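You operate a simulated robot arm through the tools that you are given. There is no shell and no other tool.

You run a simulated robot arm. Do the job below in one go: nothing can be reset, and whatever is moved stays where it is left.

## Task
Dome the yellow disc with two full pumps of glue.
Fine: leave it in the ring of the purple plate, back at LOAD, with the valve shut; spill none, the other discs stay dry.

It is judged by the outcome, as a careful person would: the job done as asked, and still so three seconds after it is handed in. It fails if anything else is knocked over, pushed out of place, dropped, spilled or broken.

## Robot
A 6-joint arm with a two-finger parallel gripper, fixed in place. Base frame: the origin is at the foot of the arm, x ahead of it, y to its left, z up; the work surface is at about z = 840. Readings come in mm, rad, newtons and seconds.
With the tool pointing down near the work surface it reaches from about 260 to 680 mm from the base axis. Its first joint turns from -1.152 to 1.152 rad. Payload 2.9 kg.
The TCP is the grasp point between the finger pads, 30 mm short of the fingertips. In the tool frame z runs along the fingers and y along their closing line. Largest opening 110 mm; finger width 20, thickness 10; the body of the gripper, 48 by 112 mm, starts 55 mm behind the TCP.
Orientation is that of the tool frame in the base frame, as a unit quaternion [x, y, z, w]. With the fingers straight down and closing along the base's y, the tool's x points along the base's -x, its y along +y and its z along -z.

## Interface
- The arm moves only by the tool apply_moves. Its argument "rows" is text: rows parted by semicolons, each of 6 numbers parted by spaces: the shift along the tool's x, y, z in mm, then the turn, a rotation vector about the tool's x, y, z in rad. In form: dx dy dz wx wy wz; .... A call has 1 to 20 rows; each row shifts and turns the commanded pose from where the row before left it, along the tool's axes as they then stand. "fingers" is the opening, from 0 (shut) to 1 (fully open), set as the call begins (left out, the last holds). A row lasts 0.2 s, in which the tool goes at most 50 mm and 0.15 rad; a call with a longer step from one row to the next is refused whole, and so is a gripper value outside its range. Where a pose cannot be reached the arm comes as near as it can. A force on the tool above 90 N (or 10 N above the force at the start of the call, whichever is more), or a blocked arm, ends the call early, and 0.2 s more pass. Each finger travels about 108 mm/s and halts on what it meets, pressing with about 39 N; the grip force reading is that of the motor and also rises with nothing between the fingers. The clock runs only during rows and for 0.2 s after the last one: add rows that do not move to give the fingers time. It gives the time, the measured TCP pose, the force on the tool (base axes), the opening and the grip force at its end, in the units of the frame above (readings bear some noise), with the torque about the TCP (base axes, N m) and any sound that the robot's microphone picked up.
- Cameras (640 x 400 px; columns grow to the right, rows downward): "scene" is fixed at [86, 442.2, 1382.6]; the picture's right is [-0.65, -0.76, 0.00], its down [-0.44, 0.38, -0.82] and it looks along [0.62, -0.53, -0.58] (base axes); focal length 320 px, centre (320, 200). "wrist" rides on the gripper at [72, 17, -103] in the tool frame; the picture's right is [-0.23, 0.97, 0.00], its down [-0.76, -0.18, -0.62] and it looks along [-0.61, -0.14, 0.78] (tool axes); focal length 222 px, centre (320, 200). There is no depth. A picture from a camera that has moved, and an enlarged one, comes with that camera's place and axes in the base frame and with its lens.
- get_image(camera): a new picture of that camera. The clock stands still meanwhile.
- enlarge(camera, box): a new picture of the part [left, top, right, bottom] of that camera's present view, enlarged. The clock stands still meanwhile.
- sign_off(): hands the job in; it is judged then, once.

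Places have to be worked out from the pictures, the camera data and where the tool is seen. Open the gripper and draw the arm clear of the work before you hand the job in, unless the task says otherwise.

The tools are called after "Call:" as a command line: name --argument value ..., lists and objects as JSON in quotes. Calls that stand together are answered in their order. apply_moves: Moves the arm, as the interface text tells. Its arguments: {"type":"object","properties":{"rows":{"type":"string"},"fingers":{"type":"number"}},"required":["rows"]} The other tools are called the same way: get_image (camera) takes a picture; enlarge (camera, box) takes an enlarged picture of a part of a camera's view; sign_off () hands the job in.

At the start:

```text
clock: 0.0
position: [435.7, -13.6, 1173.4]
tool_rot: [-0.001, 1.0, 0.0, 0.0]
wrist_force: [0.4, 0.0, 0.1]
moment: [0.01, -0.01, 0.0]
opening: 109.8
grasp_force: 0.1
```

scene: 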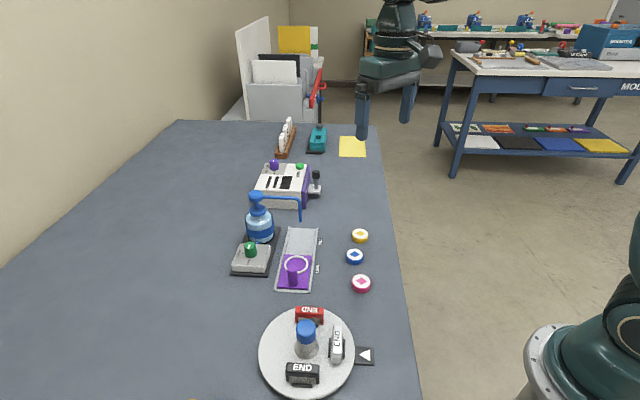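
wrist: 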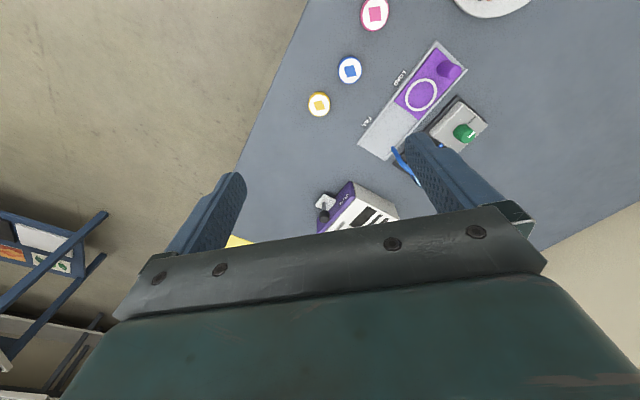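

The scene shows a glue pump with a blue top, a purple plate on a slide track (LOAD / FILL), a green-knobbed valve, and three discs: yellow, blue and pink. I'll enlarge both views to see the details before moving.

Call:
enlarge --camera "scene" --box '[220, 170, 400, 300]'

Call:
enlarge --camera "wrist" --box '[290, 0, 510, 240]'

Call:
enlarge --camera "scene" --box '[220, 110, 400, 220]'

```text
3.08 times, centred on (310, 235) of scene
camera zoom: at [86.0, 442.2, 1382.6], right [-0.65, -0.76, 0.0], down [-0.44, 0.38, -0.82], along [0.62, -0.53, -0.58], focal length 986 px, centre (351, 92)
```

zoom: 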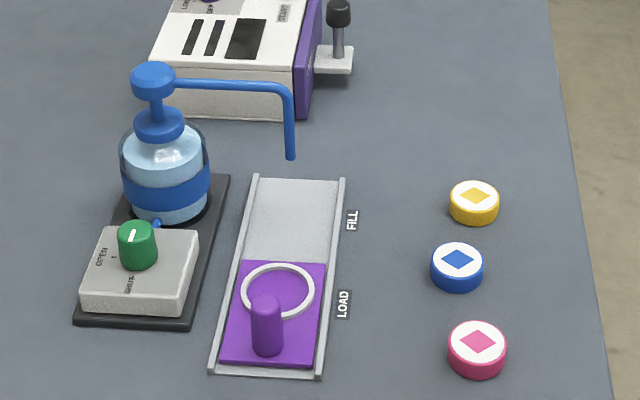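

```text
1.67 times, centred on (400, 120) of wrist
camera zoom: at [363.3, 4.1, 1276.3], right [0.23, 0.97, 0.0], down [0.76, -0.18, 0.62], along [0.61, -0.14, -0.78], focal length 370 px, centre (187, 333)
```

zoom: 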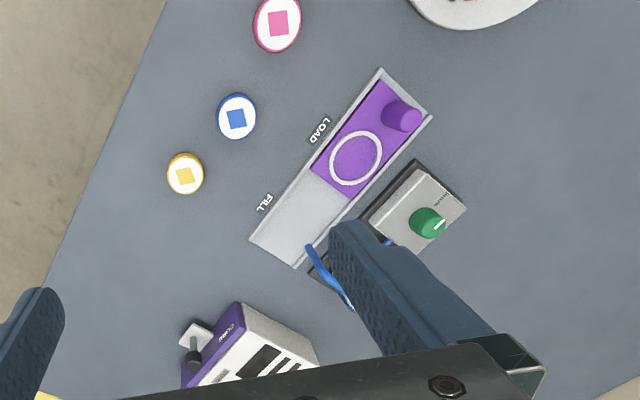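

```text
3.56 times, centred on (310, 165) of scene
camera zoom: at [86.0, 442.2, 1382.6], right [-0.65, -0.76, 0.0], down [-0.44, 0.38, -0.82], along [0.62, -0.53, -0.58], focal length 1140 px, centre (356, 324)
```

zoom: 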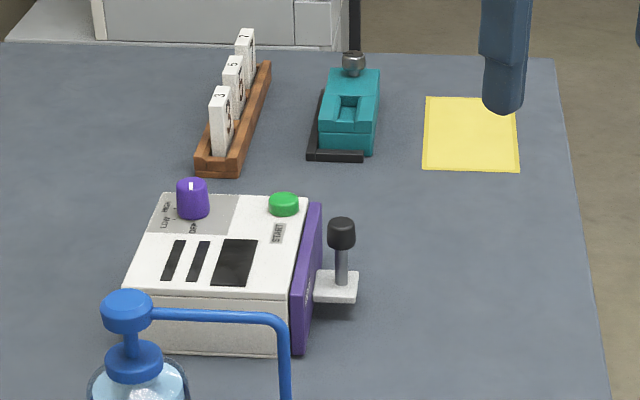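

Triangulating both views, I put the yellow disc near (478,-24), the ring at LOAD near (501,158), the plate post near (462,196), the valve knob near (578,225), the pump head near (635,164) and the spout near (565,94). I'll zoom in further on the valve, plate and disc to read the labels.

Call:
enlarge --camera "scene" --box '[228, 228, 284, 280]'

Call:
enlarge --camera "scene" --box '[268, 220, 328, 300]'

Call:
enlarge --camera "wrist" --box '[420, 80, 500, 160]'

Call:
enlarge --camera "scene" --box '[235, 180, 315, 250]'

Call:
enlarge --camera "scene" --box '[335, 220, 385, 300]'

```text
7.69 times, centred on (256, 254) of scene
camera zoom: at [86.0, 442.2, 1382.6], right [-0.65, -0.76, 0.0], down [-0.44, 0.38, -0.82], along [0.62, -0.53, -0.58], focal length 2466 px, centre (812, -215)
```

zoom: 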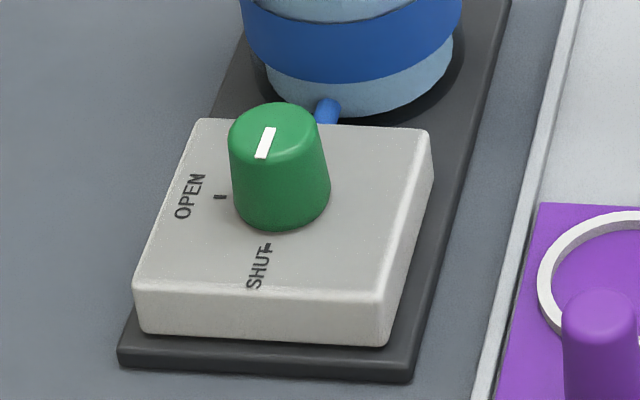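

```text
5.00 times, centred on (298, 260) of scene
camera zoom: at [86.0, 442.2, 1382.6], right [-0.65, -0.76, 0.0], down [-0.44, 0.38, -0.82], along [0.62, -0.53, -0.58], focal length 1603 px, centre (430, -100)
```

zoom: 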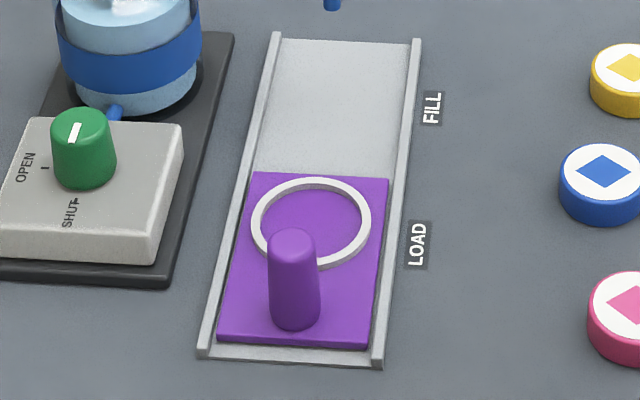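

```text
5.00 times, centred on (460, 120) of wrist
camera zoom: at [363.3, 4.1, 1276.3], right [0.23, 0.97, 0.0], down [0.76, -0.18, 0.62], along [0.61, -0.14, -0.78], focal length 1111 px, centre (-380, 600)
```

zoom: 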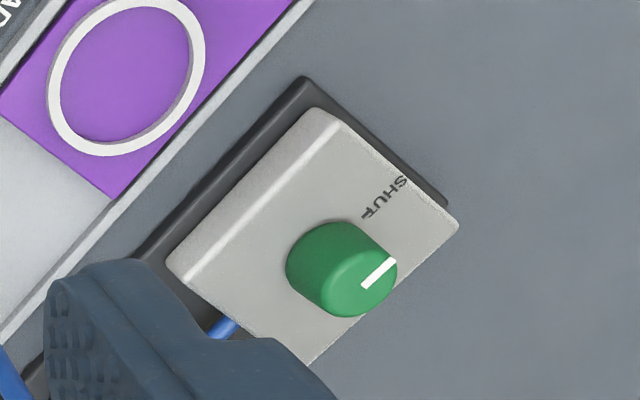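

```text
5.71 times, centred on (275, 215) of scene
camera zoom: at [86.0, 442.2, 1382.6], right [-0.65, -0.76, 0.0], down [-0.44, 0.38, -0.82], along [0.62, -0.53, -0.58], focal length 1832 px, centre (577, 114)
```

zoom: 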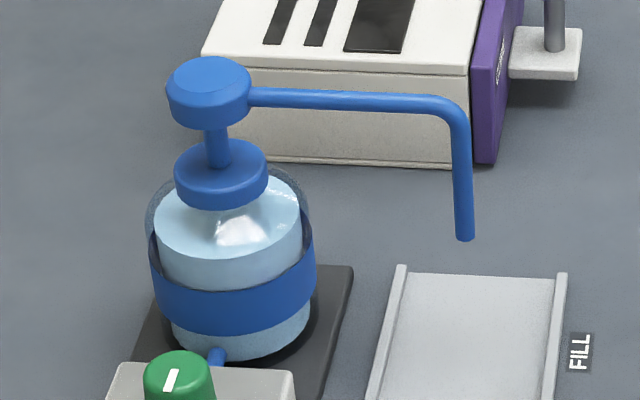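

```text
5.00 times, centred on (360, 260) of scene
camera zoom: at [86.0, 442.2, 1382.6], right [-0.65, -0.76, 0.0], down [-0.44, 0.38, -0.82], along [0.62, -0.53, -0.58], focal length 1603 px, centre (120, -100)
```

zoom: 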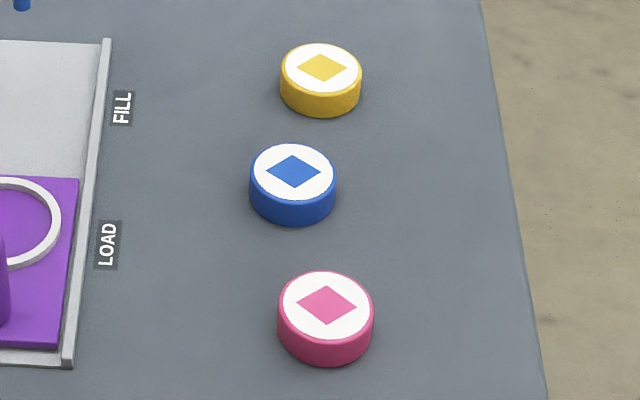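

The pointer sits at SHUT, and OPEN is 90° clockwise seen from above; the LOAD–FILL track runs at about 45°. I'll yaw the tool 45° so the fingers close across the track, then drop to a hover above the yellow disc for a closer look.

Call:
apply_moves --rows "0 0 0 0 0 0.1309; 0 0 0 0 0 0.1309; 0 0 0 0 0 0.1309; 0 0 0 0 0 0.1309; 0 0 0 0 0 0.1309; 0 0 0 0 0 0.1309; -7.5 4.5 34.7 0 0 0; -7.5 4.5 34.7 0 0 0; -7.5 4.5 34.7 0 0 0; -7.5 4.5 34.7 0 0 0; -7.5 4.5 34.7 0 0 0; 0 0 0 0 0 0" --fingers 1

Call:
get_image --camera "wrist"

Call:
get_image --camera "scene"

```text
clock: 2.6
position: [478.2, -22.6, 999.3]
tool_rot: [0.383, 0.924, -0.001, 0.0]
wrist_force: [0.7, 0.3, 1.5]
moment: [0.0, -0.02, -0.02]
opening: 110.1
grasp_force: 0.0
```

```text
taken
camera wrist: at [438.4, 41.1, 1102.9], right [0.85, 0.53, 0.0], down [0.41, -0.66, 0.62], along [0.33, -0.53, -0.78], focal length 222 px, centre (320, 200)
```

wrist: 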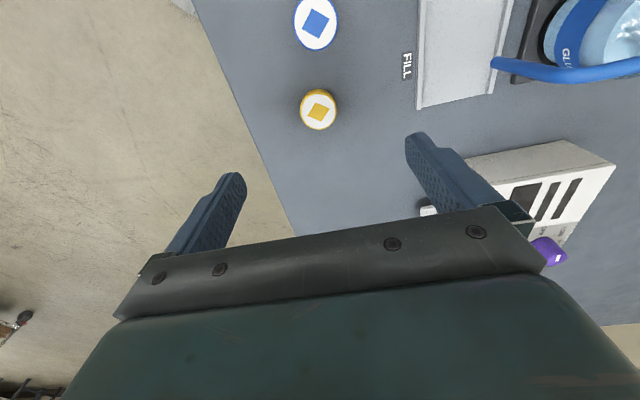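

```text
taken
```

scene: 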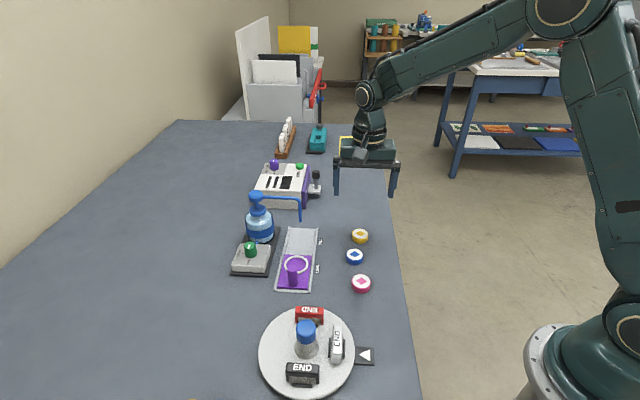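

The disc shows up between the fingers at about (476,-21.5). I'll zoom on it to refine its centre before descending.

Call:
enlarge --camera "wrist" --box '[290, 80, 350, 140]'

Call:
enlarge --camera "scene" --box '[335, 215, 385, 255]'

```text
6.67 times, centred on (320, 110) of wrist
camera zoom: at [438.4, 41.1, 1102.9], right [0.85, 0.53, 0.0], down [0.41, -0.66, 0.62], along [0.33, -0.53, -0.78], focal length 1481 px, centre (320, 800)
```

zoom: 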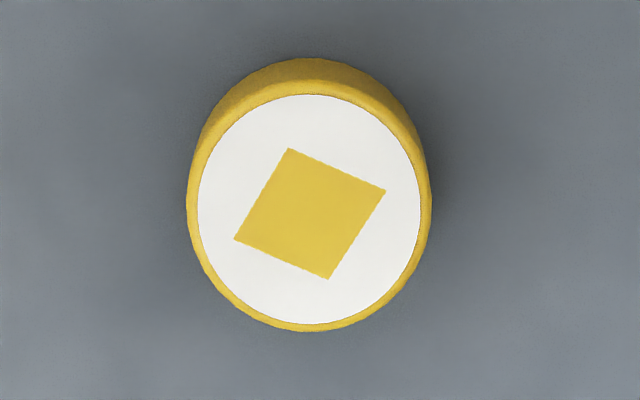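

```text
10.00 times, centred on (360, 235) of scene
camera zoom: at [86.0, 442.2, 1382.6], right [-0.65, -0.76, 0.0], down [-0.44, 0.38, -0.82], along [0.62, -0.53, -0.58], focal length 3205 px, centre (-80, -150)
```

zoom: 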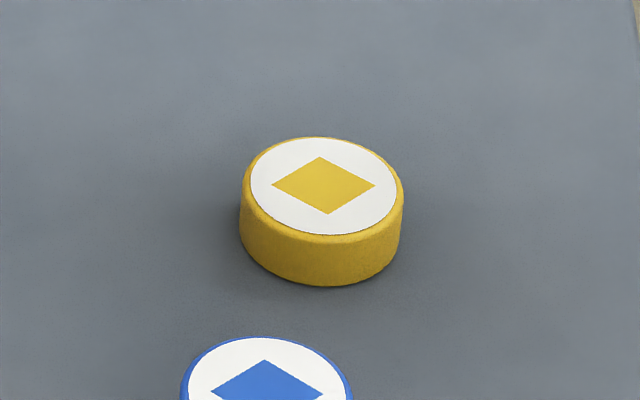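

The refined disc centre is about (477.5,-24), roughly 40 mm across and 14 mm tall. I'll descend so the tips stay about 6 mm off the table, which keeps them above the ring's rim when I set the disc down later.

Call:
apply_moves --rows "-0.5 -1.8 30 0 0 0; 0 0 30 0 0 0; 0 0 30 0 0 0; 0 0 22.8 0 0 0; 0 0 10 0 0 0; 0 0 0 0 0 0" --fingers 1

Call:
get_image --camera "wrist"

Call:
enlarge --camera "scene" --box '[310, 195, 410, 265]'

```text
clock: 4.0
position: [477.2, -26.1, 876.5]
tool_rot: [0.382, 0.924, -0.001, 0.001]
wrist_force: [-0.3, 0.1, -0.2]
moment: [0.01, -0.02, 0.02]
opening: 110.1
grasp_force: 0.0
```

```text
taken
camera wrist: at [438.3, 38.1, 980.0], right [0.85, 0.53, 0.0], down [0.41, -0.66, 0.62], along [0.33, -0.53, -0.78], focal length 222 px, centre (320, 200)
```

wrist: 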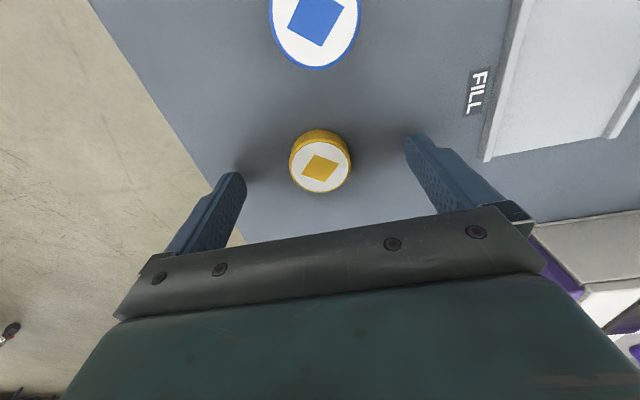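

```text
5.71 times, centred on (360, 230) of scene
camera zoom: at [86.0, 442.2, 1382.6], right [-0.65, -0.76, 0.0], down [-0.44, 0.38, -0.82], along [0.62, -0.53, -0.58], focal length 1832 px, centre (91, 29)
```

zoom: 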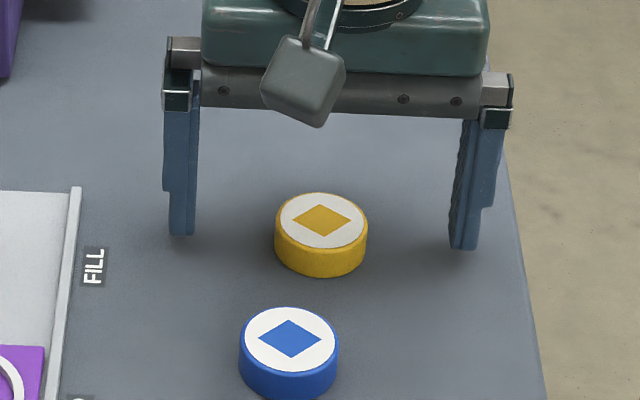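

The disc is centred between the fingers, about 2 mm off along the closing line. I'll nudge over and close on it.

Call:
apply_moves --rows "1 1.8 0 0 0 0; 0 0 0 0 0 0" --fingers 0.5

Call:
apply_moves --rows "0 0 0 0 0 0; 0 0 0 0 0 0; 0 0 0 0 0 0" --fingers 0.3

Call:
get_image --camera "wrist"

```text
clock: 4.6
position: [477.1, -23.8, 875.2]
tool_rot: [0.383, 0.924, 0.001, 0.0]
wrist_force: [-0.4, 0.5, -0.6]
moment: [0.0, 0.02, -0.01]
opening: 54.7
grasp_force: 0.1
```

```text
clock: 5.4
position: [477.2, -23.9, 875.3]
tool_rot: [0.383, 0.924, -0.001, 0.0]
wrist_force: [0.4, 0.2, -0.1]
moment: [0.0, 0.0, -0.04]
opening: 36.9
grasp_force: 39.4
```

```text
taken
camera wrist: at [438.9, 40.0, 980.1], right [0.85, 0.53, 0.0], down [0.41, -0.66, 0.62], along [0.33, -0.53, -0.78], focal length 222 px, centre (320, 200)
```

wrist: 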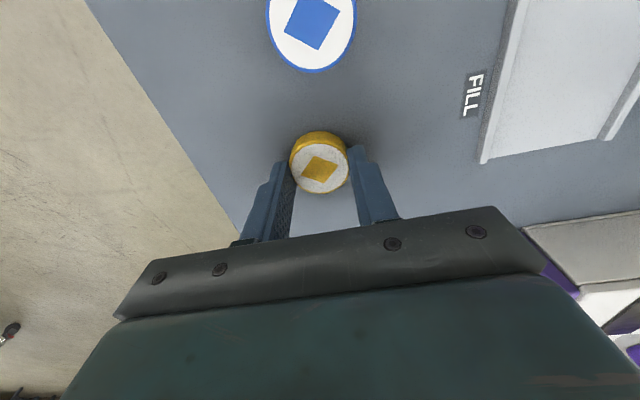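

The grip is firm (39 N) at an opening of 37 mm. I'll lift well clear of everything, carry the disc above the ring, and look again to pinpoint the ring.

Call:
apply_moves --rows "0 0 -15 0 0 0; 0 0 -30 0 0 0; 0 0 -40 0 0 0; 0 0 -40 0 0 0; 12.3 15.6 0 0 0 0; 20 26 0 0 0 0; 22.3 29.1 0 0 0 0; 22.3 29.1 0 0 0 0; 20 26 0 0 0 0; 14.8 19.8 0 0 0 0; 0 0 0 0 0 0; 0 0 0 0 0 0"

Call:
get_image --camera "wrist"

Call:
enlarge --camera "wrist" --box '[270, 50, 390, 200]'

Call:
enlarge --camera "scene" --box '[220, 150, 400, 300]'

```text
clock: 8.0
position: [501.7, 158.7, 1000.5]
tool_rot: [0.382, 0.924, 0.0, -0.001]
wrist_force: [-0.2, -0.1, -0.6]
moment: [0.0, -0.01, -0.02]
opening: 37.0
grasp_force: 39.0
```

```text
taken
camera wrist: at [462.6, 222.4, 1104.7], right [0.85, 0.53, 0.0], down [0.41, -0.66, 0.62], along [0.33, -0.53, -0.78], focal length 222 px, centre (320, 200)
```

wrist: 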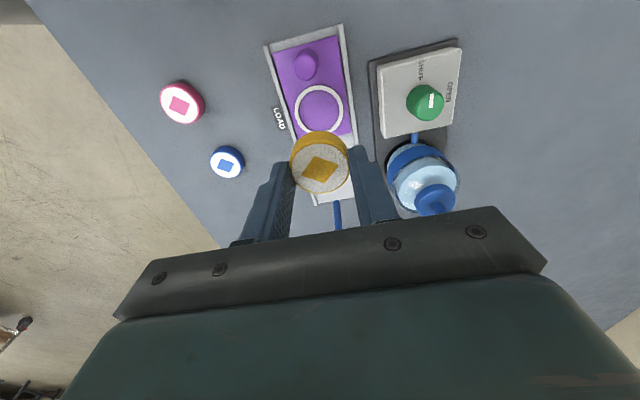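

```text
2.67 times, centred on (330, 125) of wrist
camera zoom: at [462.6, 222.4, 1104.7], right [0.85, 0.53, 0.0], down [0.41, -0.66, 0.62], along [0.33, -0.53, -0.78], focal length 592 px, centre (293, 400)
```

zoom: 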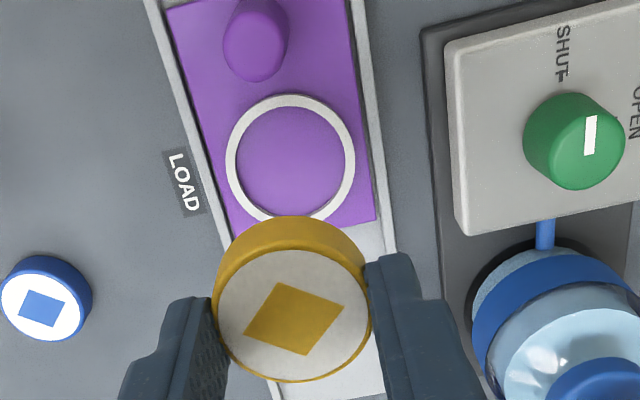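

```text
2.67 times, centred on (310, 225) of scene
camera zoom: at [86.0, 442.2, 1382.6], right [-0.65, -0.76, 0.0], down [-0.44, 0.38, -0.82], along [0.62, -0.53, -0.58], focal length 855 px, centre (347, 133)
```

zoom: 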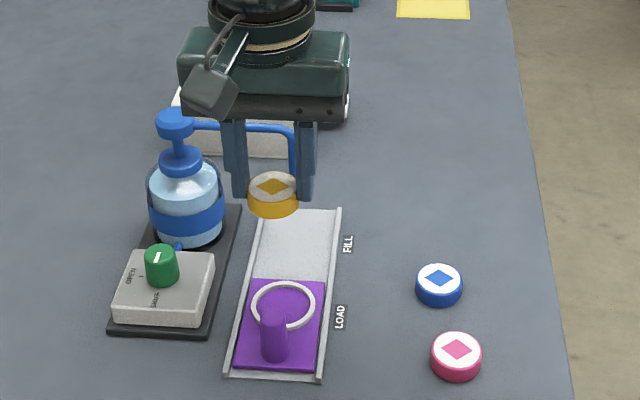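

The ring centre comes out at about (502,158.3), and the held disc sits within 1.5 mm above it. I'll correct that and descend to just above the plate.

Call:
apply_moves --rows "-0.8 -0.7 30 0 0 0; 0 0 35 0 0 0; 0 0 30 0 0 0; 0 0 14 0 0 0; 0 0 0 0 0 0"

Call:
enlarge --camera "wrist" --box '[260, 80, 380, 200]'

Call:
enlarge --camera "scene" --box '[268, 220, 328, 300]'

```text
clock: 9.2
position: [501.6, 158.6, 892.0]
tool_rot: [0.383, 0.924, 0.0, 0.0]
wrist_force: [0.2, 0.1, -0.7]
moment: [0.01, -0.02, 0.02]
opening: 37.0
grasp_force: 39.2
```

```text
3.33 times, centred on (320, 140) of wrist
camera zoom: at [462.7, 221.4, 995.5], right [0.85, 0.53, 0.0], down [0.41, -0.66, 0.62], along [0.33, -0.53, -0.78], focal length 740 px, centre (320, 400)
```

zoom: 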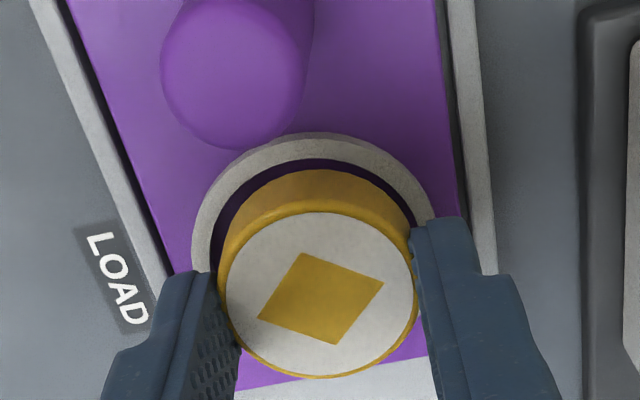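

```text
5.00 times, centred on (298, 260) of scene
camera zoom: at [86.0, 442.2, 1382.6], right [-0.65, -0.76, 0.0], down [-0.44, 0.38, -0.82], along [0.62, -0.53, -0.58], focal length 1603 px, centre (430, -100)
```

zoom: 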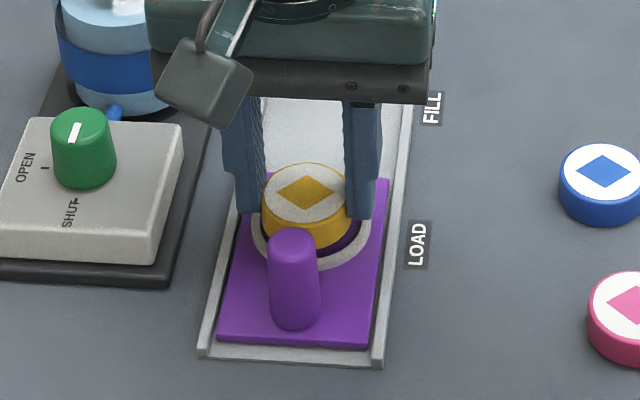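

The disc is centred over the ring to within about 1 mm. I'll trim that and lower it gently, watching the force.

Call:
apply_moves --rows "0 -0.8 3 0 0 0; 0 0 3 0 0 0; 0 0 2 0 0 0; 0 0 1 0 0 0; 0 0 0 0 0 0"

Call:
enlarge --camera "scene" --box '[280, 240, 310, 280]'

```text
clock: 10.4
position: [500.5, 156.7, 884.4]
tool_rot: [0.383, 0.924, 0.001, 0.001]
wrist_force: [-2.0, -0.9, 12.7]
moment: [-0.03, 0.07, -0.01]
opening: 37.1
grasp_force: 39.2
```

```text
10.00 times, centred on (295, 260) of scene
camera zoom: at [85.8, 442.1, 1382.6], right [-0.65, -0.76, 0.0], down [-0.44, 0.38, -0.82], along [0.62, -0.53, -0.58], focal length 3205 px, centre (570, -400)
```

zoom: 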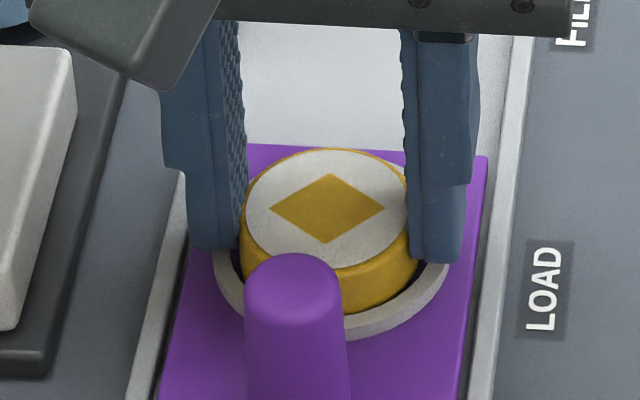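

I see about 12.7 N of contact at z=884.4. I need to confirm the disc is on the plate inside the ring and not on the rim.

Call:
enlarge --camera "wrist" --box '[270, 110, 370, 200]'

```text
4.44 times, centred on (320, 155) of wrist
camera zoom: at [462.0, 220.3, 988.0], right [0.85, 0.53, 0.0], down [0.41, -0.66, 0.62], along [0.33, -0.53, -0.78], focal length 987 px, centre (320, 400)
```

zoom: 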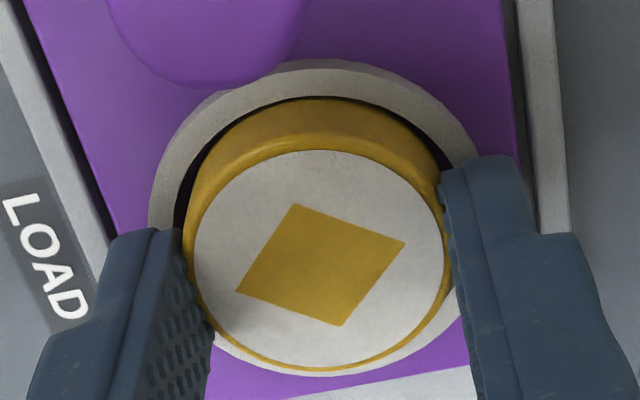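

The disc looks to be inside the ring, with a dark gap visible all around it. I'll ease off slightly, release, rise a little and check.

Call:
apply_moves --rows "0 0 -0.8 0 0 0; 0 0 0 0 0 0"

Call:
apply_moves --rows "0 0 0 0 0 0; 0 0 0 0 0 0; 0 0 -5 0 0 0; 0 0 -25 0 0 0; 0 0 -40 0 0 0; 0 0 -40 0 0 0; 0 0 0 0 0 0" --fingers 0.5

Call:
enlarge --camera "wrist" --box '[270, 50, 390, 170]'

Call:
enlarge --camera "scene" --box '[268, 230, 328, 300]'

```text
clock: 11.0
position: [500.8, 156.9, 883.5]
tool_rot: [0.382, 0.924, 0.0, 0.0]
wrist_force: [-0.6, 0.6, 10.7]
moment: [0.01, 0.02, 0.0]
opening: 37.1
grasp_force: 38.9
```

```text
clock: 12.6
position: [500.2, 155.5, 994.6]
tool_rot: [0.382, 0.924, 0.0, 0.0]
wrist_force: [0.1, 0.2, 0.3]
moment: [0.01, 0.0, -0.06]
opening: 54.9
grasp_force: 0.1
```

```text
3.33 times, centred on (330, 110) of wrist
camera zoom: at [461.5, 220.0, 1098.0], right [0.85, 0.53, 0.0], down [0.41, -0.66, 0.62], along [0.33, -0.53, -0.78], focal length 740 px, centre (287, 500)
```

zoom: 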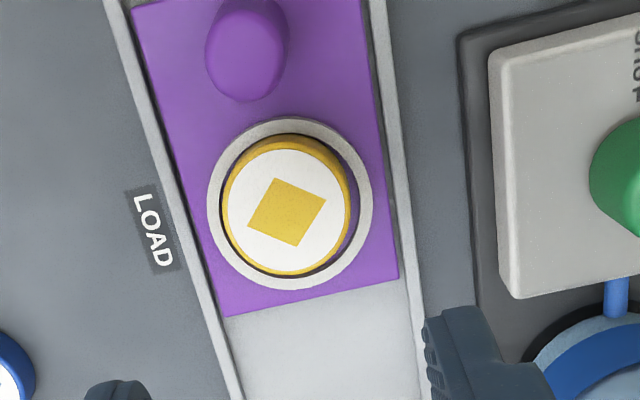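

```text
5.71 times, centred on (298, 265) of scene
camera zoom: at [86.0, 442.2, 1382.6], right [-0.65, -0.76, 0.0], down [-0.44, 0.38, -0.82], along [0.62, -0.53, -0.58], focal length 1832 px, centre (446, -171)
```

zoom: 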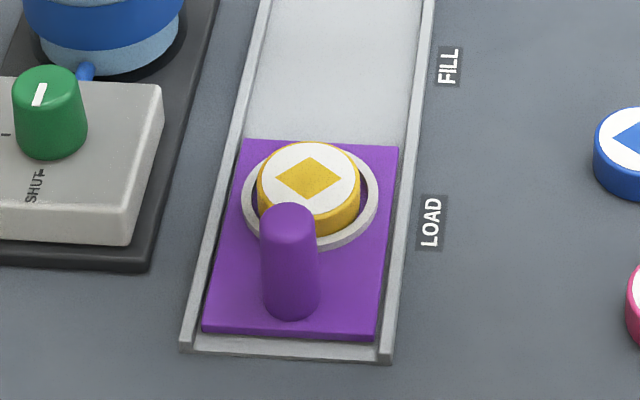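

The disc sits flat inside the ring. Next I'll hover over the purple post at about (466.5,193), with tips above its top, to check alignment before gripping.

Call:
apply_moves --rows "25 0.9 0 0 0 0; 24.8 0.9 0 0 0 0; 0 0 30 0 0 0; 0 0 25 0 0 0; 0 0 0 0 0 0" --fingers 0.5

Call:
get_image --camera "wrist"

Call:
enlarge --camera "scene" --box '[248, 210, 338, 310]'

```text
clock: 13.8
position: [465.8, 193.9, 939.6]
tool_rot: [0.383, 0.924, -0.001, 0.0]
wrist_force: [-0.4, -0.3, -0.2]
moment: [0.02, 0.01, 0.0]
opening: 55.3
grasp_force: 0.1
```

```text
taken
camera wrist: at [427.9, 257.3, 1042.1], right [0.85, 0.53, 0.0], down [0.41, -0.66, 0.62], along [0.33, -0.53, -0.78], focal length 222 px, centre (320, 200)
```

wrist: 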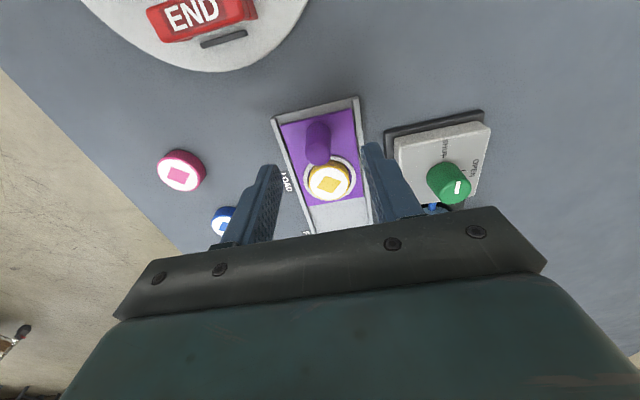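

```text
4.00 times, centred on (293, 260) of scene
camera zoom: at [86.0, 442.2, 1382.6], right [-0.65, -0.76, 0.0], down [-0.44, 0.38, -0.82], along [0.62, -0.53, -0.58], focal length 1282 px, centre (428, -40)
```

zoom: 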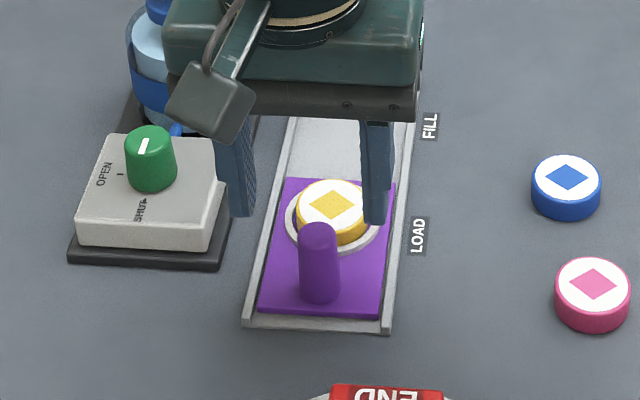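

The post is within about 2 mm of the finger centre. I'll descend around it and close.

Call:
apply_moves --rows "-1 0 25 0 0 0; 0 0 20 0 0 0; 0 0 8 0 0 0; 0 0 0 0 0 0" --fingers 0.5

Call:
apply_moves --rows "0 0 0 0 0 0; 0 0 0 0 0 0; 0 0 0 0 0 0" --fingers 0.1

Call:
enlarge --camera "scene" --box '[248, 210, 338, 310]'

```text
clock: 14.8
position: [468.7, 192.7, 886.9]
tool_rot: [0.383, 0.924, -0.001, 0.0]
wrist_force: [1.2, 0.4, -0.1]
moment: [0.0, -0.02, -0.01]
opening: 55.1
grasp_force: 0.2
```

```text
clock: 15.6
position: [466.0, 190.6, 885.0]
tool_rot: [0.383, 0.924, -0.002, -0.001]
wrist_force: [-13.7, -12.0, 6.0]
moment: [-0.33, 0.48, -0.04]
opening: 20.8
grasp_force: 44.7
```

```text
4.00 times, centred on (293, 260) of scene
camera zoom: at [85.6, 441.9, 1382.7], right [-0.65, -0.76, 0.0], down [-0.44, 0.38, -0.82], along [0.62, -0.53, -0.58], focal length 1282 px, centre (428, -40)
```

zoom: 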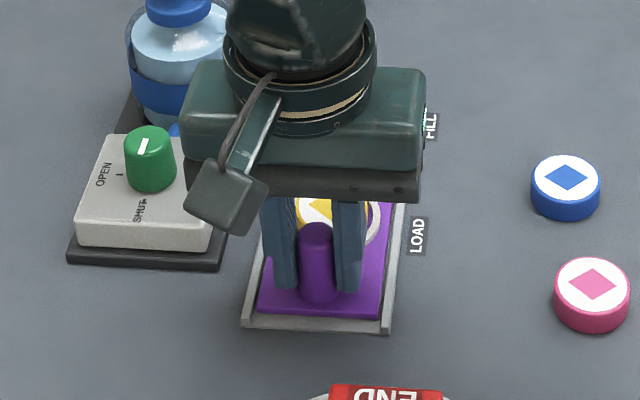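

Gripped at a 21 mm opening, with about 18 N sideways along −n, meaning I'm a couple of mm off centre. I'll shift to relieve it before sliding.

Call:
apply_moves --rows "0 -1.2 0 0 0 0; 0 -1.2 0 0 0 0; 0 0 0 0 0 0"

```text
clock: 16.4
position: [465.9, 190.2, 885.9]
tool_rot: [0.381, 0.924, 0.001, 0.001]
wrist_force: [-2.6, -2.4, -6.8]
moment: [0.15, 0.26, 0.04]
opening: 21.0
grasp_force: 45.1
```

The lateral force is mostly gone. I'll slide the plate smoothly toward FILL, 80 mm first, watching the forces.

Call:
apply_moves --rows "-2 0 0 0 0 0; -4 0 0 0 0 0; -6 0 0 0 0 0; -8 0 0 0 0 0; -8 0 0 0 0 0; -8 0 0 0 0 0; -8 0 0 0 0 0; -8 0 0 0 0 0; -8 0 0 0 0 0; -8 0 0 0 0 0; -6 0 0 0 0 0; -4 0 0 0 0 0; -2 0 0 0 0 0; 0 0 0 0 0 0"

Call:
enlarge --camera "scene" --box '[238, 180, 338, 300]'

Call:
get_image --camera "wrist"

```text
clock: 19.4
position: [523.1, 134.4, 885.8]
tool_rot: [0.382, 0.924, 0.0, 0.0]
wrist_force: [11.0, 11.8, -21.6]
moment: [0.49, -0.21, 0.06]
opening: 21.1
grasp_force: 44.6
```

```text
3.33 times, centred on (288, 240) of scene
camera zoom: at [86.6, 442.5, 1382.4], right [-0.65, -0.76, 0.0], down [-0.44, 0.38, -0.82], along [0.62, -0.53, -0.58], focal length 1068 px, centre (427, 67)
```

zoom: 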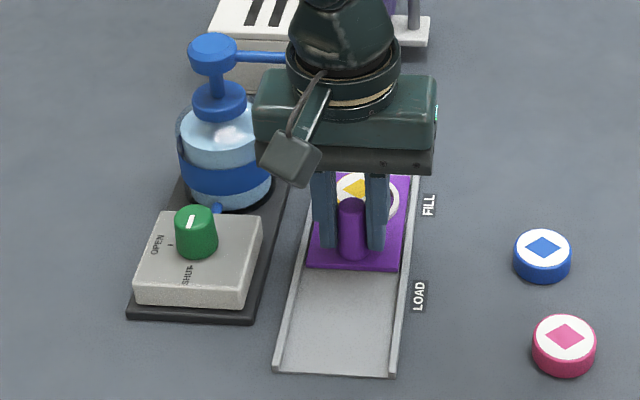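

```text
taken
camera wrist: at [484.0, 198.2, 989.7], right [0.85, 0.53, 0.0], down [0.41, -0.66, 0.62], along [0.33, -0.53, -0.78], focal length 222 px, centre (320, 200)
```

wrist: 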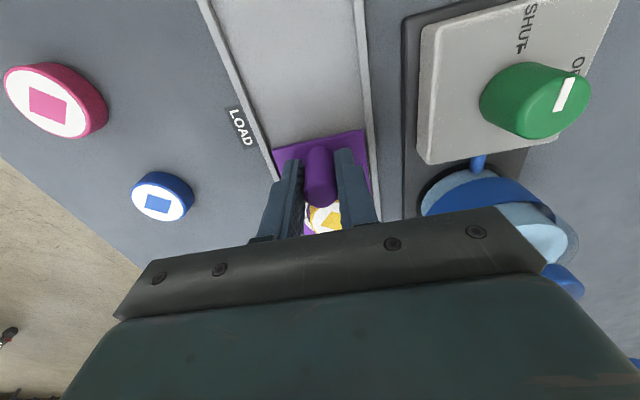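

The plate has moved 80 mm; forces are 16 N lateral and −21 N vertical, so I'll relieve those slightly and then creep on toward the FILL stop.

Call:
apply_moves --rows "0 1.2 0.8 0 0 0; 0 1.0 0.8 0 0 0; 0 0 0 0 0 0"

Call:
apply_moves --rows "-2 0 0 0 0 0; -2 0 0 0 0 0; -2 0 0 0 0 0; 0 0 0 0 0 0"

Call:
enlarge --camera "scene" --box '[258, 190, 338, 270]'

```text
clock: 20.2
position: [523.4, 133.8, 884.7]
tool_rot: [0.385, 0.923, -0.001, -0.001]
wrist_force: [-7.5, -7.7, 12.2]
moment: [0.07, 0.7, 0.01]
opening: 21.0
grasp_force: 44.9
```

```text
clock: 21.2
position: [527.5, 130.4, 885.2]
tool_rot: [0.384, 0.923, -0.001, -0.001]
wrist_force: [-18.5, -19.4, 32.3]
moment: [-1.22, 0.05, -0.08]
opening: 21.2
grasp_force: 44.9
```

```text
5.00 times, centred on (298, 230) of scene
camera zoom: at [85.1, 441.6, 1382.8], right [-0.65, -0.76, 0.0], down [-0.44, 0.38, -0.82], along [0.62, -0.53, -0.58], focal length 1603 px, centre (430, 50)
```

zoom: 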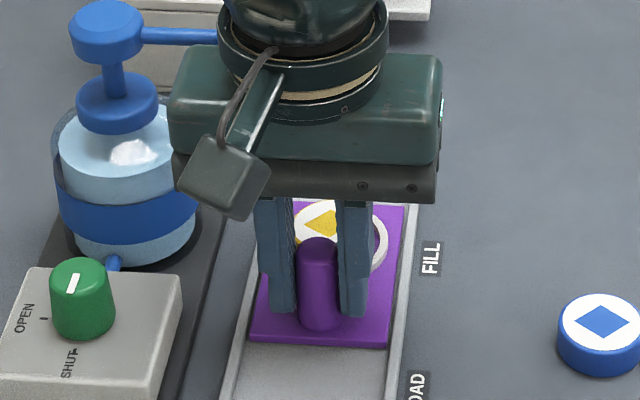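

There's no force along the track yet, so the stop isn't reached; the load is sideways and vertical only. I'll relieve it and creep on.

Call:
apply_moves --rows "0 -1.2 -0.8 0 0 0; 0 -0.6 -0.4 0 0 0; 0 0 0 0 0 0"

Call:
apply_moves --rows "-2 0 0 0 0 0; -2 0 0 0 0 0; 0 0 0 0 0 0"

Call:
enlarge --camera "scene" --box '[258, 190, 338, 270]'

```text
clock: 22.0
position: [526.9, 130.2, 886.3]
tool_rot: [0.382, 0.924, 0.0, 0.001]
wrist_force: [-9.9, -9.3, 20.2]
moment: [-0.13, 0.42, -0.04]
opening: 21.1
grasp_force: 44.5
```

```text
clock: 22.8
position: [529.3, 127.6, 885.3]
tool_rot: [0.383, 0.924, 0.001, 0.001]
wrist_force: [-4.5, -6.2, 16.9]
moment: [0.13, 0.46, 0.06]
opening: 20.9
grasp_force: 45.2
```

```text
5.00 times, centred on (298, 230) of scene
camera zoom: at [85.6, 442.0, 1382.7], right [-0.65, -0.76, 0.0], down [-0.44, 0.38, -0.82], along [0.62, -0.53, -0.58], focal length 1603 px, centre (430, 50)
```

zoom: 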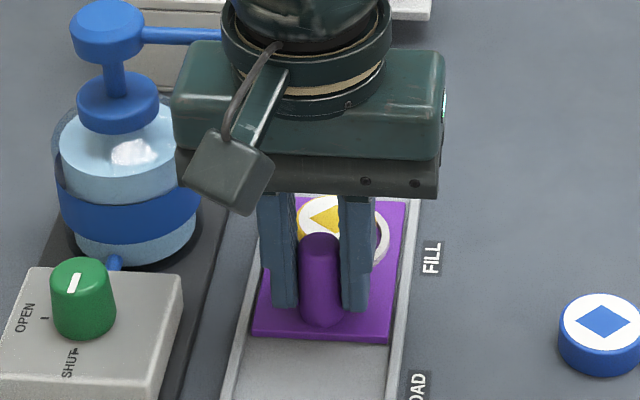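

I'm at about 89–90 mm of travel with still no end-stop force. I'll creep another 2 mm at a time while relieving the vertical load.

Call:
apply_moves --rows "0 -0.5 -0.7 0 0 0; -2 0 0 0 0 0; 0 0 0 0 0 0"

Call:
apply_moves --rows "-2 0 0 0 0 0; 0 0 0 0 0 0"

Call:
enlarge --camera "scene" --box '[258, 190, 338, 270]'

```text
clock: 23.6
position: [529.8, 127.3, 885.7]
tool_rot: [0.381, 0.925, 0.001, -0.001]
wrist_force: [-7.5, 11.6, 3.0]
moment: [-0.25, -0.41, -0.05]
opening: 20.8
grasp_force: 45.3
```

```text
clock: 24.2
position: [530.4, 127.4, 886.1]
tool_rot: [0.379, 0.925, 0.0, -0.003]
wrist_force: [-18.3, 23.2, 0.7]
moment: [0.33, 0.2, -0.03]
opening: 21.1
grasp_force: 45.0
```

```text
5.00 times, centred on (298, 230) of scene
camera zoom: at [85.6, 442.8, 1382.4], right [-0.65, -0.76, 0.0], down [-0.44, 0.38, -0.82], along [0.62, -0.53, -0.58], focal length 1603 px, centre (430, 50)
```

zoom: 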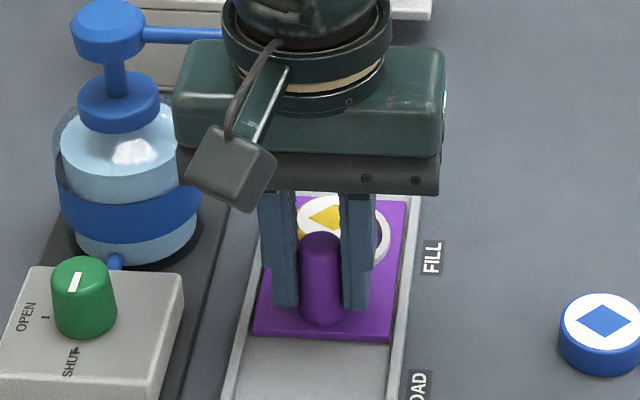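

The end stop is felt (29 N along the track) after about 90 mm of stroke, so the plate is at FILL. I'll back off the spring load, release the post and rise.

Call:
apply_moves --rows "1.5 0 0 0 0 0; 1.5 0 0 0 0 0; 0 0 0 0 0 0"

Call:
apply_moves --rows "0 0 0 0 0 0; 0 0 0 0 0 0; 0 0 0 0 0 0" --fingers 0.45

Call:
apply_moves --rows "0 0 -10 0 0 0; 0 0 -25 0 0 0; 0 0 -25 0 0 0; 20 0 -20 0 0 0; 30 0 -20 0 0 0; 30 0 -20 0 0 0; 0 0 0 0 0 0"

Call:
get_image --camera "wrist"

Call:
enlarge --camera "scene" --box '[238, 180, 338, 290]'

```text
clock: 25.0
position: [529.2, 127.3, 885.4]
tool_rot: [0.381, 0.924, 0.001, -0.001]
wrist_force: [-7.0, 17.6, -13.2]
moment: [0.88, 0.51, 0.1]
opening: 21.0
grasp_force: 45.1
```

```text
clock: 25.8
position: [530.1, 126.4, 887.7]
tool_rot: [0.383, 0.924, 0.0, 0.001]
wrist_force: [-7.2, 10.2, -1.5]
moment: [-0.72, -0.48, 0.17]
opening: 49.4
grasp_force: 0.1
```

```text
clock: 27.4
position: [473.5, 182.1, 1008.0]
tool_rot: [0.383, 0.924, 0.0, 0.0]
wrist_force: [-1.0, 0.2, -0.1]
moment: [-0.05, 0.0, -0.02]
opening: 49.5
grasp_force: 0.0
```

```text
taken
camera wrist: at [434.4, 246.6, 1110.8], right [0.85, 0.53, 0.0], down [0.41, -0.66, 0.62], along [0.33, -0.53, -0.78], focal length 222 px, centre (320, 200)
```

wrist: 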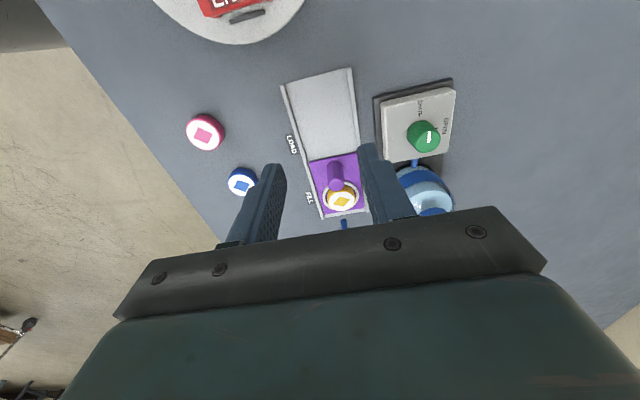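

```text
3.64 times, centred on (288, 235) of scene
camera zoom: at [86.0, 442.2, 1382.6], right [-0.65, -0.76, 0.0], down [-0.44, 0.38, -0.82], along [0.62, -0.53, -0.58], focal length 1166 px, centre (436, 73)
```

zoom: 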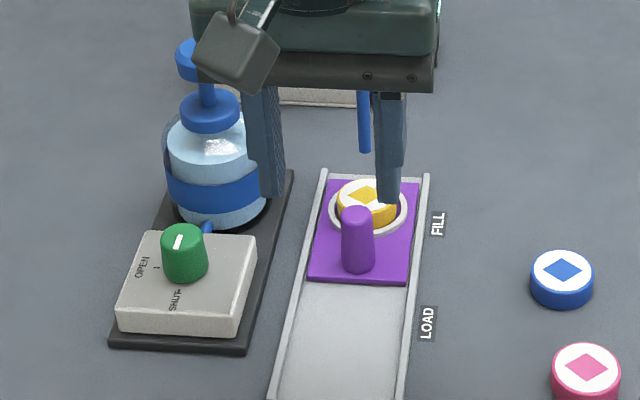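

The plate is at FILL with the disc in the ring under the spout. Next is the valve: I'll move high over the knob at about (579,224.5) and test that the wrist can reach the final yaw of the 90° clockwise turn.

Call:
apply_moves --rows "-14.9 34.9 0 0 0 0; -14.9 34.9 0 0 0 0; -14.9 34.9 0 0 0 0; 0 0 0 0 0 0.1309; 0 0 0 0 0 0.1309; 0 0 0 0 0 0.1309; 0 0 0 0 0 0.1309; 0 0 0 0 0 0.1309; 0 0 0 0 0 0.1309; 0 0 0 0 0 0" --fingers 0.5

Call:
get_image --camera "wrist"

Call:
get_image --camera "scene"

```text
clock: 29.6
position: [578.9, 226.1, 1005.3]
tool_rot: [0.708, 0.706, 0.0, 0.0]
wrist_force: [-1.0, 0.1, -0.2]
moment: [0.01, 0.0, 0.02]
opening: 55.1
grasp_force: 0.0
```

```text
taken
camera wrist: at [596.7, 298.6, 1110.0], right [0.97, -0.23, 0.0], down [-0.18, -0.76, 0.62], along [-0.14, -0.61, -0.78], focal length 222 px, centre (320, 200)
```

wrist: 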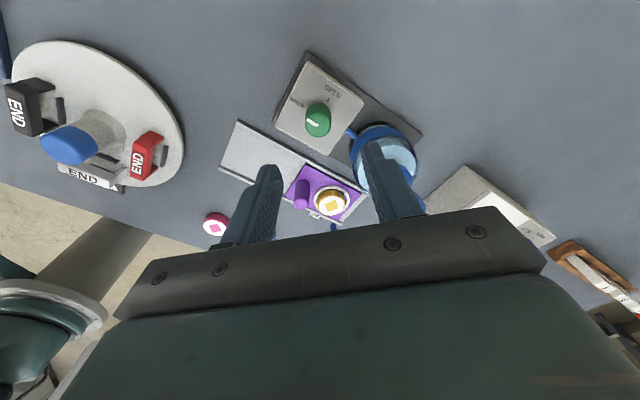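

```text
taken
```

scene: 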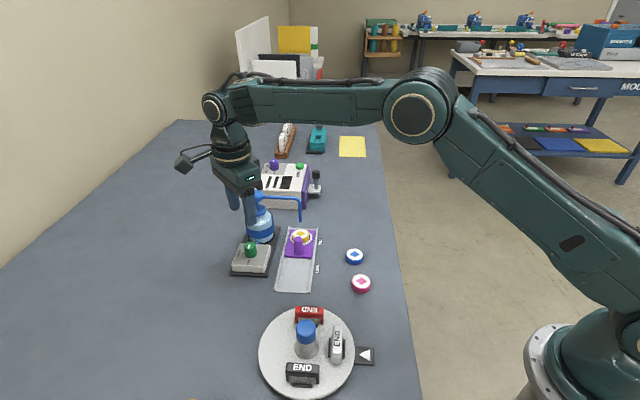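

Yaw 90° is reachable. I'll zoom on the knob here to refine its centre and read the labels.

Call:
enlarge --camera "wrist" --box '[270, 50, 370, 160]'

```text
3.64 times, centred on (320, 105) of wrist
camera zoom: at [596.7, 298.6, 1110.0], right [0.97, -0.23, 0.0], down [-0.18, -0.76, 0.62], along [-0.14, -0.61, -0.78], focal length 808 px, centre (320, 546)
```

zoom: 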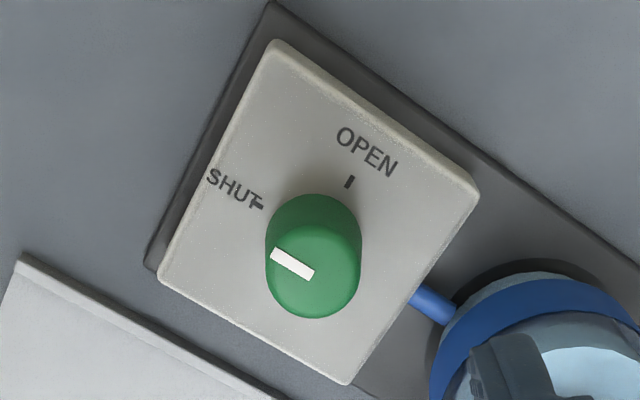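

The knob centre refines to about (578.5,223.3). I'll rotate back to yaw 0, so that the 90° turn ends at this tested yaw, and descend partway above the knob.

Call:
apply_moves --rows "0 0 0 0 0 -0.1309; 0 0 0 0 0 -0.1309; 0 0 0 0 0 -0.1309; 0 0 0 0 0 -0.1309; 0 0 0 0 0 -0.1309; 0 0 0 0 0 -0.1309; 0 0 0 0 0 -0.1309; 0 0 0 0 0 -0.1309; 0 0 0 0 0 -0.1309; 0 0 0 0 0 -0.1309; 0 0 0 0 0 -0.1309; 0 0 0 0 0 -0.1309; 0.4 -2.8 20 0 0 0; 0 0 30 0 0 0; 0 0 0 0 0 0"

Call:
get_image --camera "wrist"

Call:
enlarge --camera "scene" --box '[210, 170, 320, 290]'

```text
clock: 32.8
position: [578.8, 222.7, 955.6]
tool_rot: [0.0, 1.0, 0.001, 0.0]
wrist_force: [-0.7, -0.3, -0.6]
moment: [0.02, -0.01, 0.02]
opening: 55.0
grasp_force: 0.0
```

```text
taken
camera wrist: at [506.9, 240.1, 1059.5], right [0.23, 0.97, 0.0], down [0.76, -0.18, 0.62], along [0.61, -0.14, -0.78], focal length 222 px, centre (320, 200)
```

wrist: 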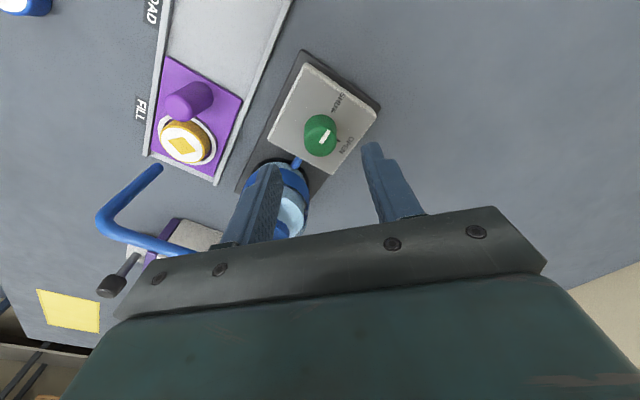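

```text
3.33 times, centred on (265, 230) of scene
camera zoom: at [86.0, 442.2, 1382.6], right [-0.65, -0.76, 0.0], down [-0.44, 0.38, -0.82], along [0.62, -0.53, -0.58], focal length 1068 px, centre (503, 100)
```

zoom: 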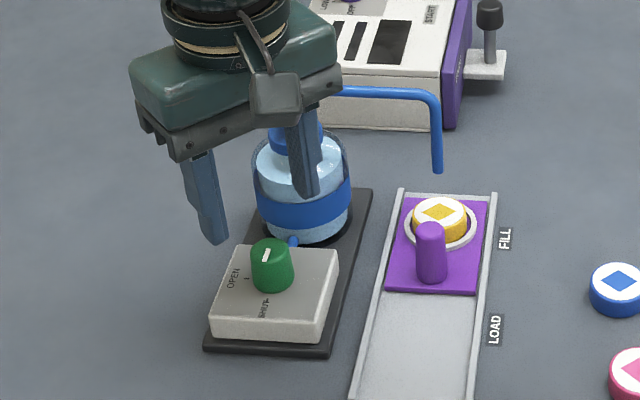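

The knob is centred between the fingers. I'll descend to about z=902, tips just above the box top, and close on the knob.

Call:
apply_moves --rows "0 1 20 0 0 0; 0 0 20 0 0 0; 0 0 8 0 0 0; 0 0 4 0 0 0; 0 0 0 0 0 0"

Call:
apply_moves --rows "0 0 0 0 0 0; 0 0 0 0 0 0; 0 0 0 0 0 0" --fingers 0.15

Call:
enlarge --camera "scene" --box '[210, 190, 310, 290]'

Call:
get_image --camera "wrist"

```text
clock: 34.0
position: [578.2, 223.4, 904.0]
tool_rot: [0.0, 1.0, 0.001, 0.0]
wrist_force: [-1.0, 0.5, -0.1]
moment: [0.0, 0.04, -0.03]
opening: 55.1
grasp_force: 0.1
```

```text
clock: 34.8
position: [578.7, 224.6, 904.1]
tool_rot: [0.001, 1.0, 0.001, 0.0]
wrist_force: [-1.0, 0.5, -2.1]
moment: [0.01, -0.15, -0.03]
opening: 27.3
grasp_force: 44.8
```

```text
4.00 times, centred on (260, 240) of scene
camera zoom: at [86.1, 442.2, 1382.5], right [-0.65, -0.76, 0.0], down [-0.44, 0.38, -0.82], along [0.62, -0.53, -0.58], focal length 1282 px, centre (560, 40)
```

zoom: 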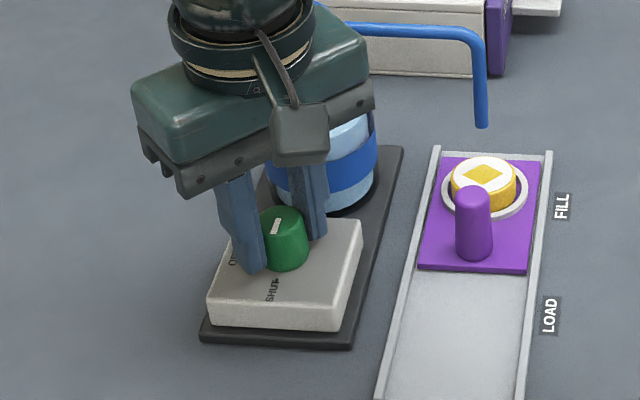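

```text
taken
camera wrist: at [506.5, 241.0, 1007.9], right [0.23, 0.97, 0.0], down [0.76, -0.18, 0.62], along [0.61, -0.14, -0.78], focal length 222 px, centre (320, 200)
```

wrist: 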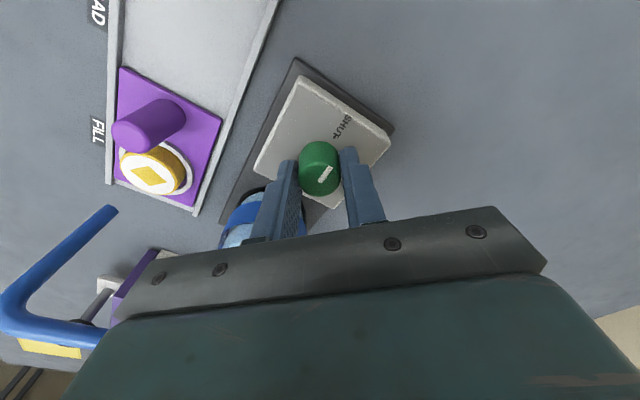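

The knob is held at 27 mm with negligible side load. I'll turn clockwise 45° first and check that it follows.

Call:
apply_moves --rows "0 0 0 0 0 0.1309; 0 0 0 0 0 0.1309; 0 0 0 0 0 0.1309; 0 0 0 0 0 0.1309; 0 0 0 0 0 0.1309; 0 0 0 0 0 0.1309; 0 0 0 0 0 0"

Call:
get_image --camera "wrist"

```text
clock: 36.4
position: [578.3, 221.8, 904.3]
tool_rot: [0.385, 0.923, -0.001, -0.002]
wrist_force: [-10.0, -13.2, 3.6]
moment: [0.1, 1.02, -0.01]
opening: 27.6
grasp_force: 44.7
```

```text
taken
camera wrist: at [539.7, 286.4, 1007.9], right [0.85, 0.53, 0.0], down [0.41, -0.66, 0.62], along [0.33, -0.53, -0.78], focal length 222 px, centre (320, 200)
```

wrist: 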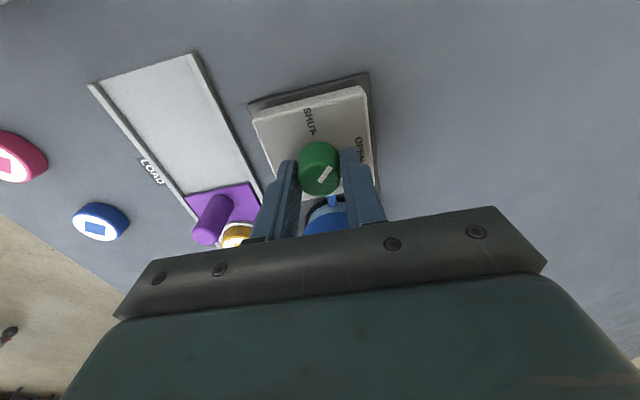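

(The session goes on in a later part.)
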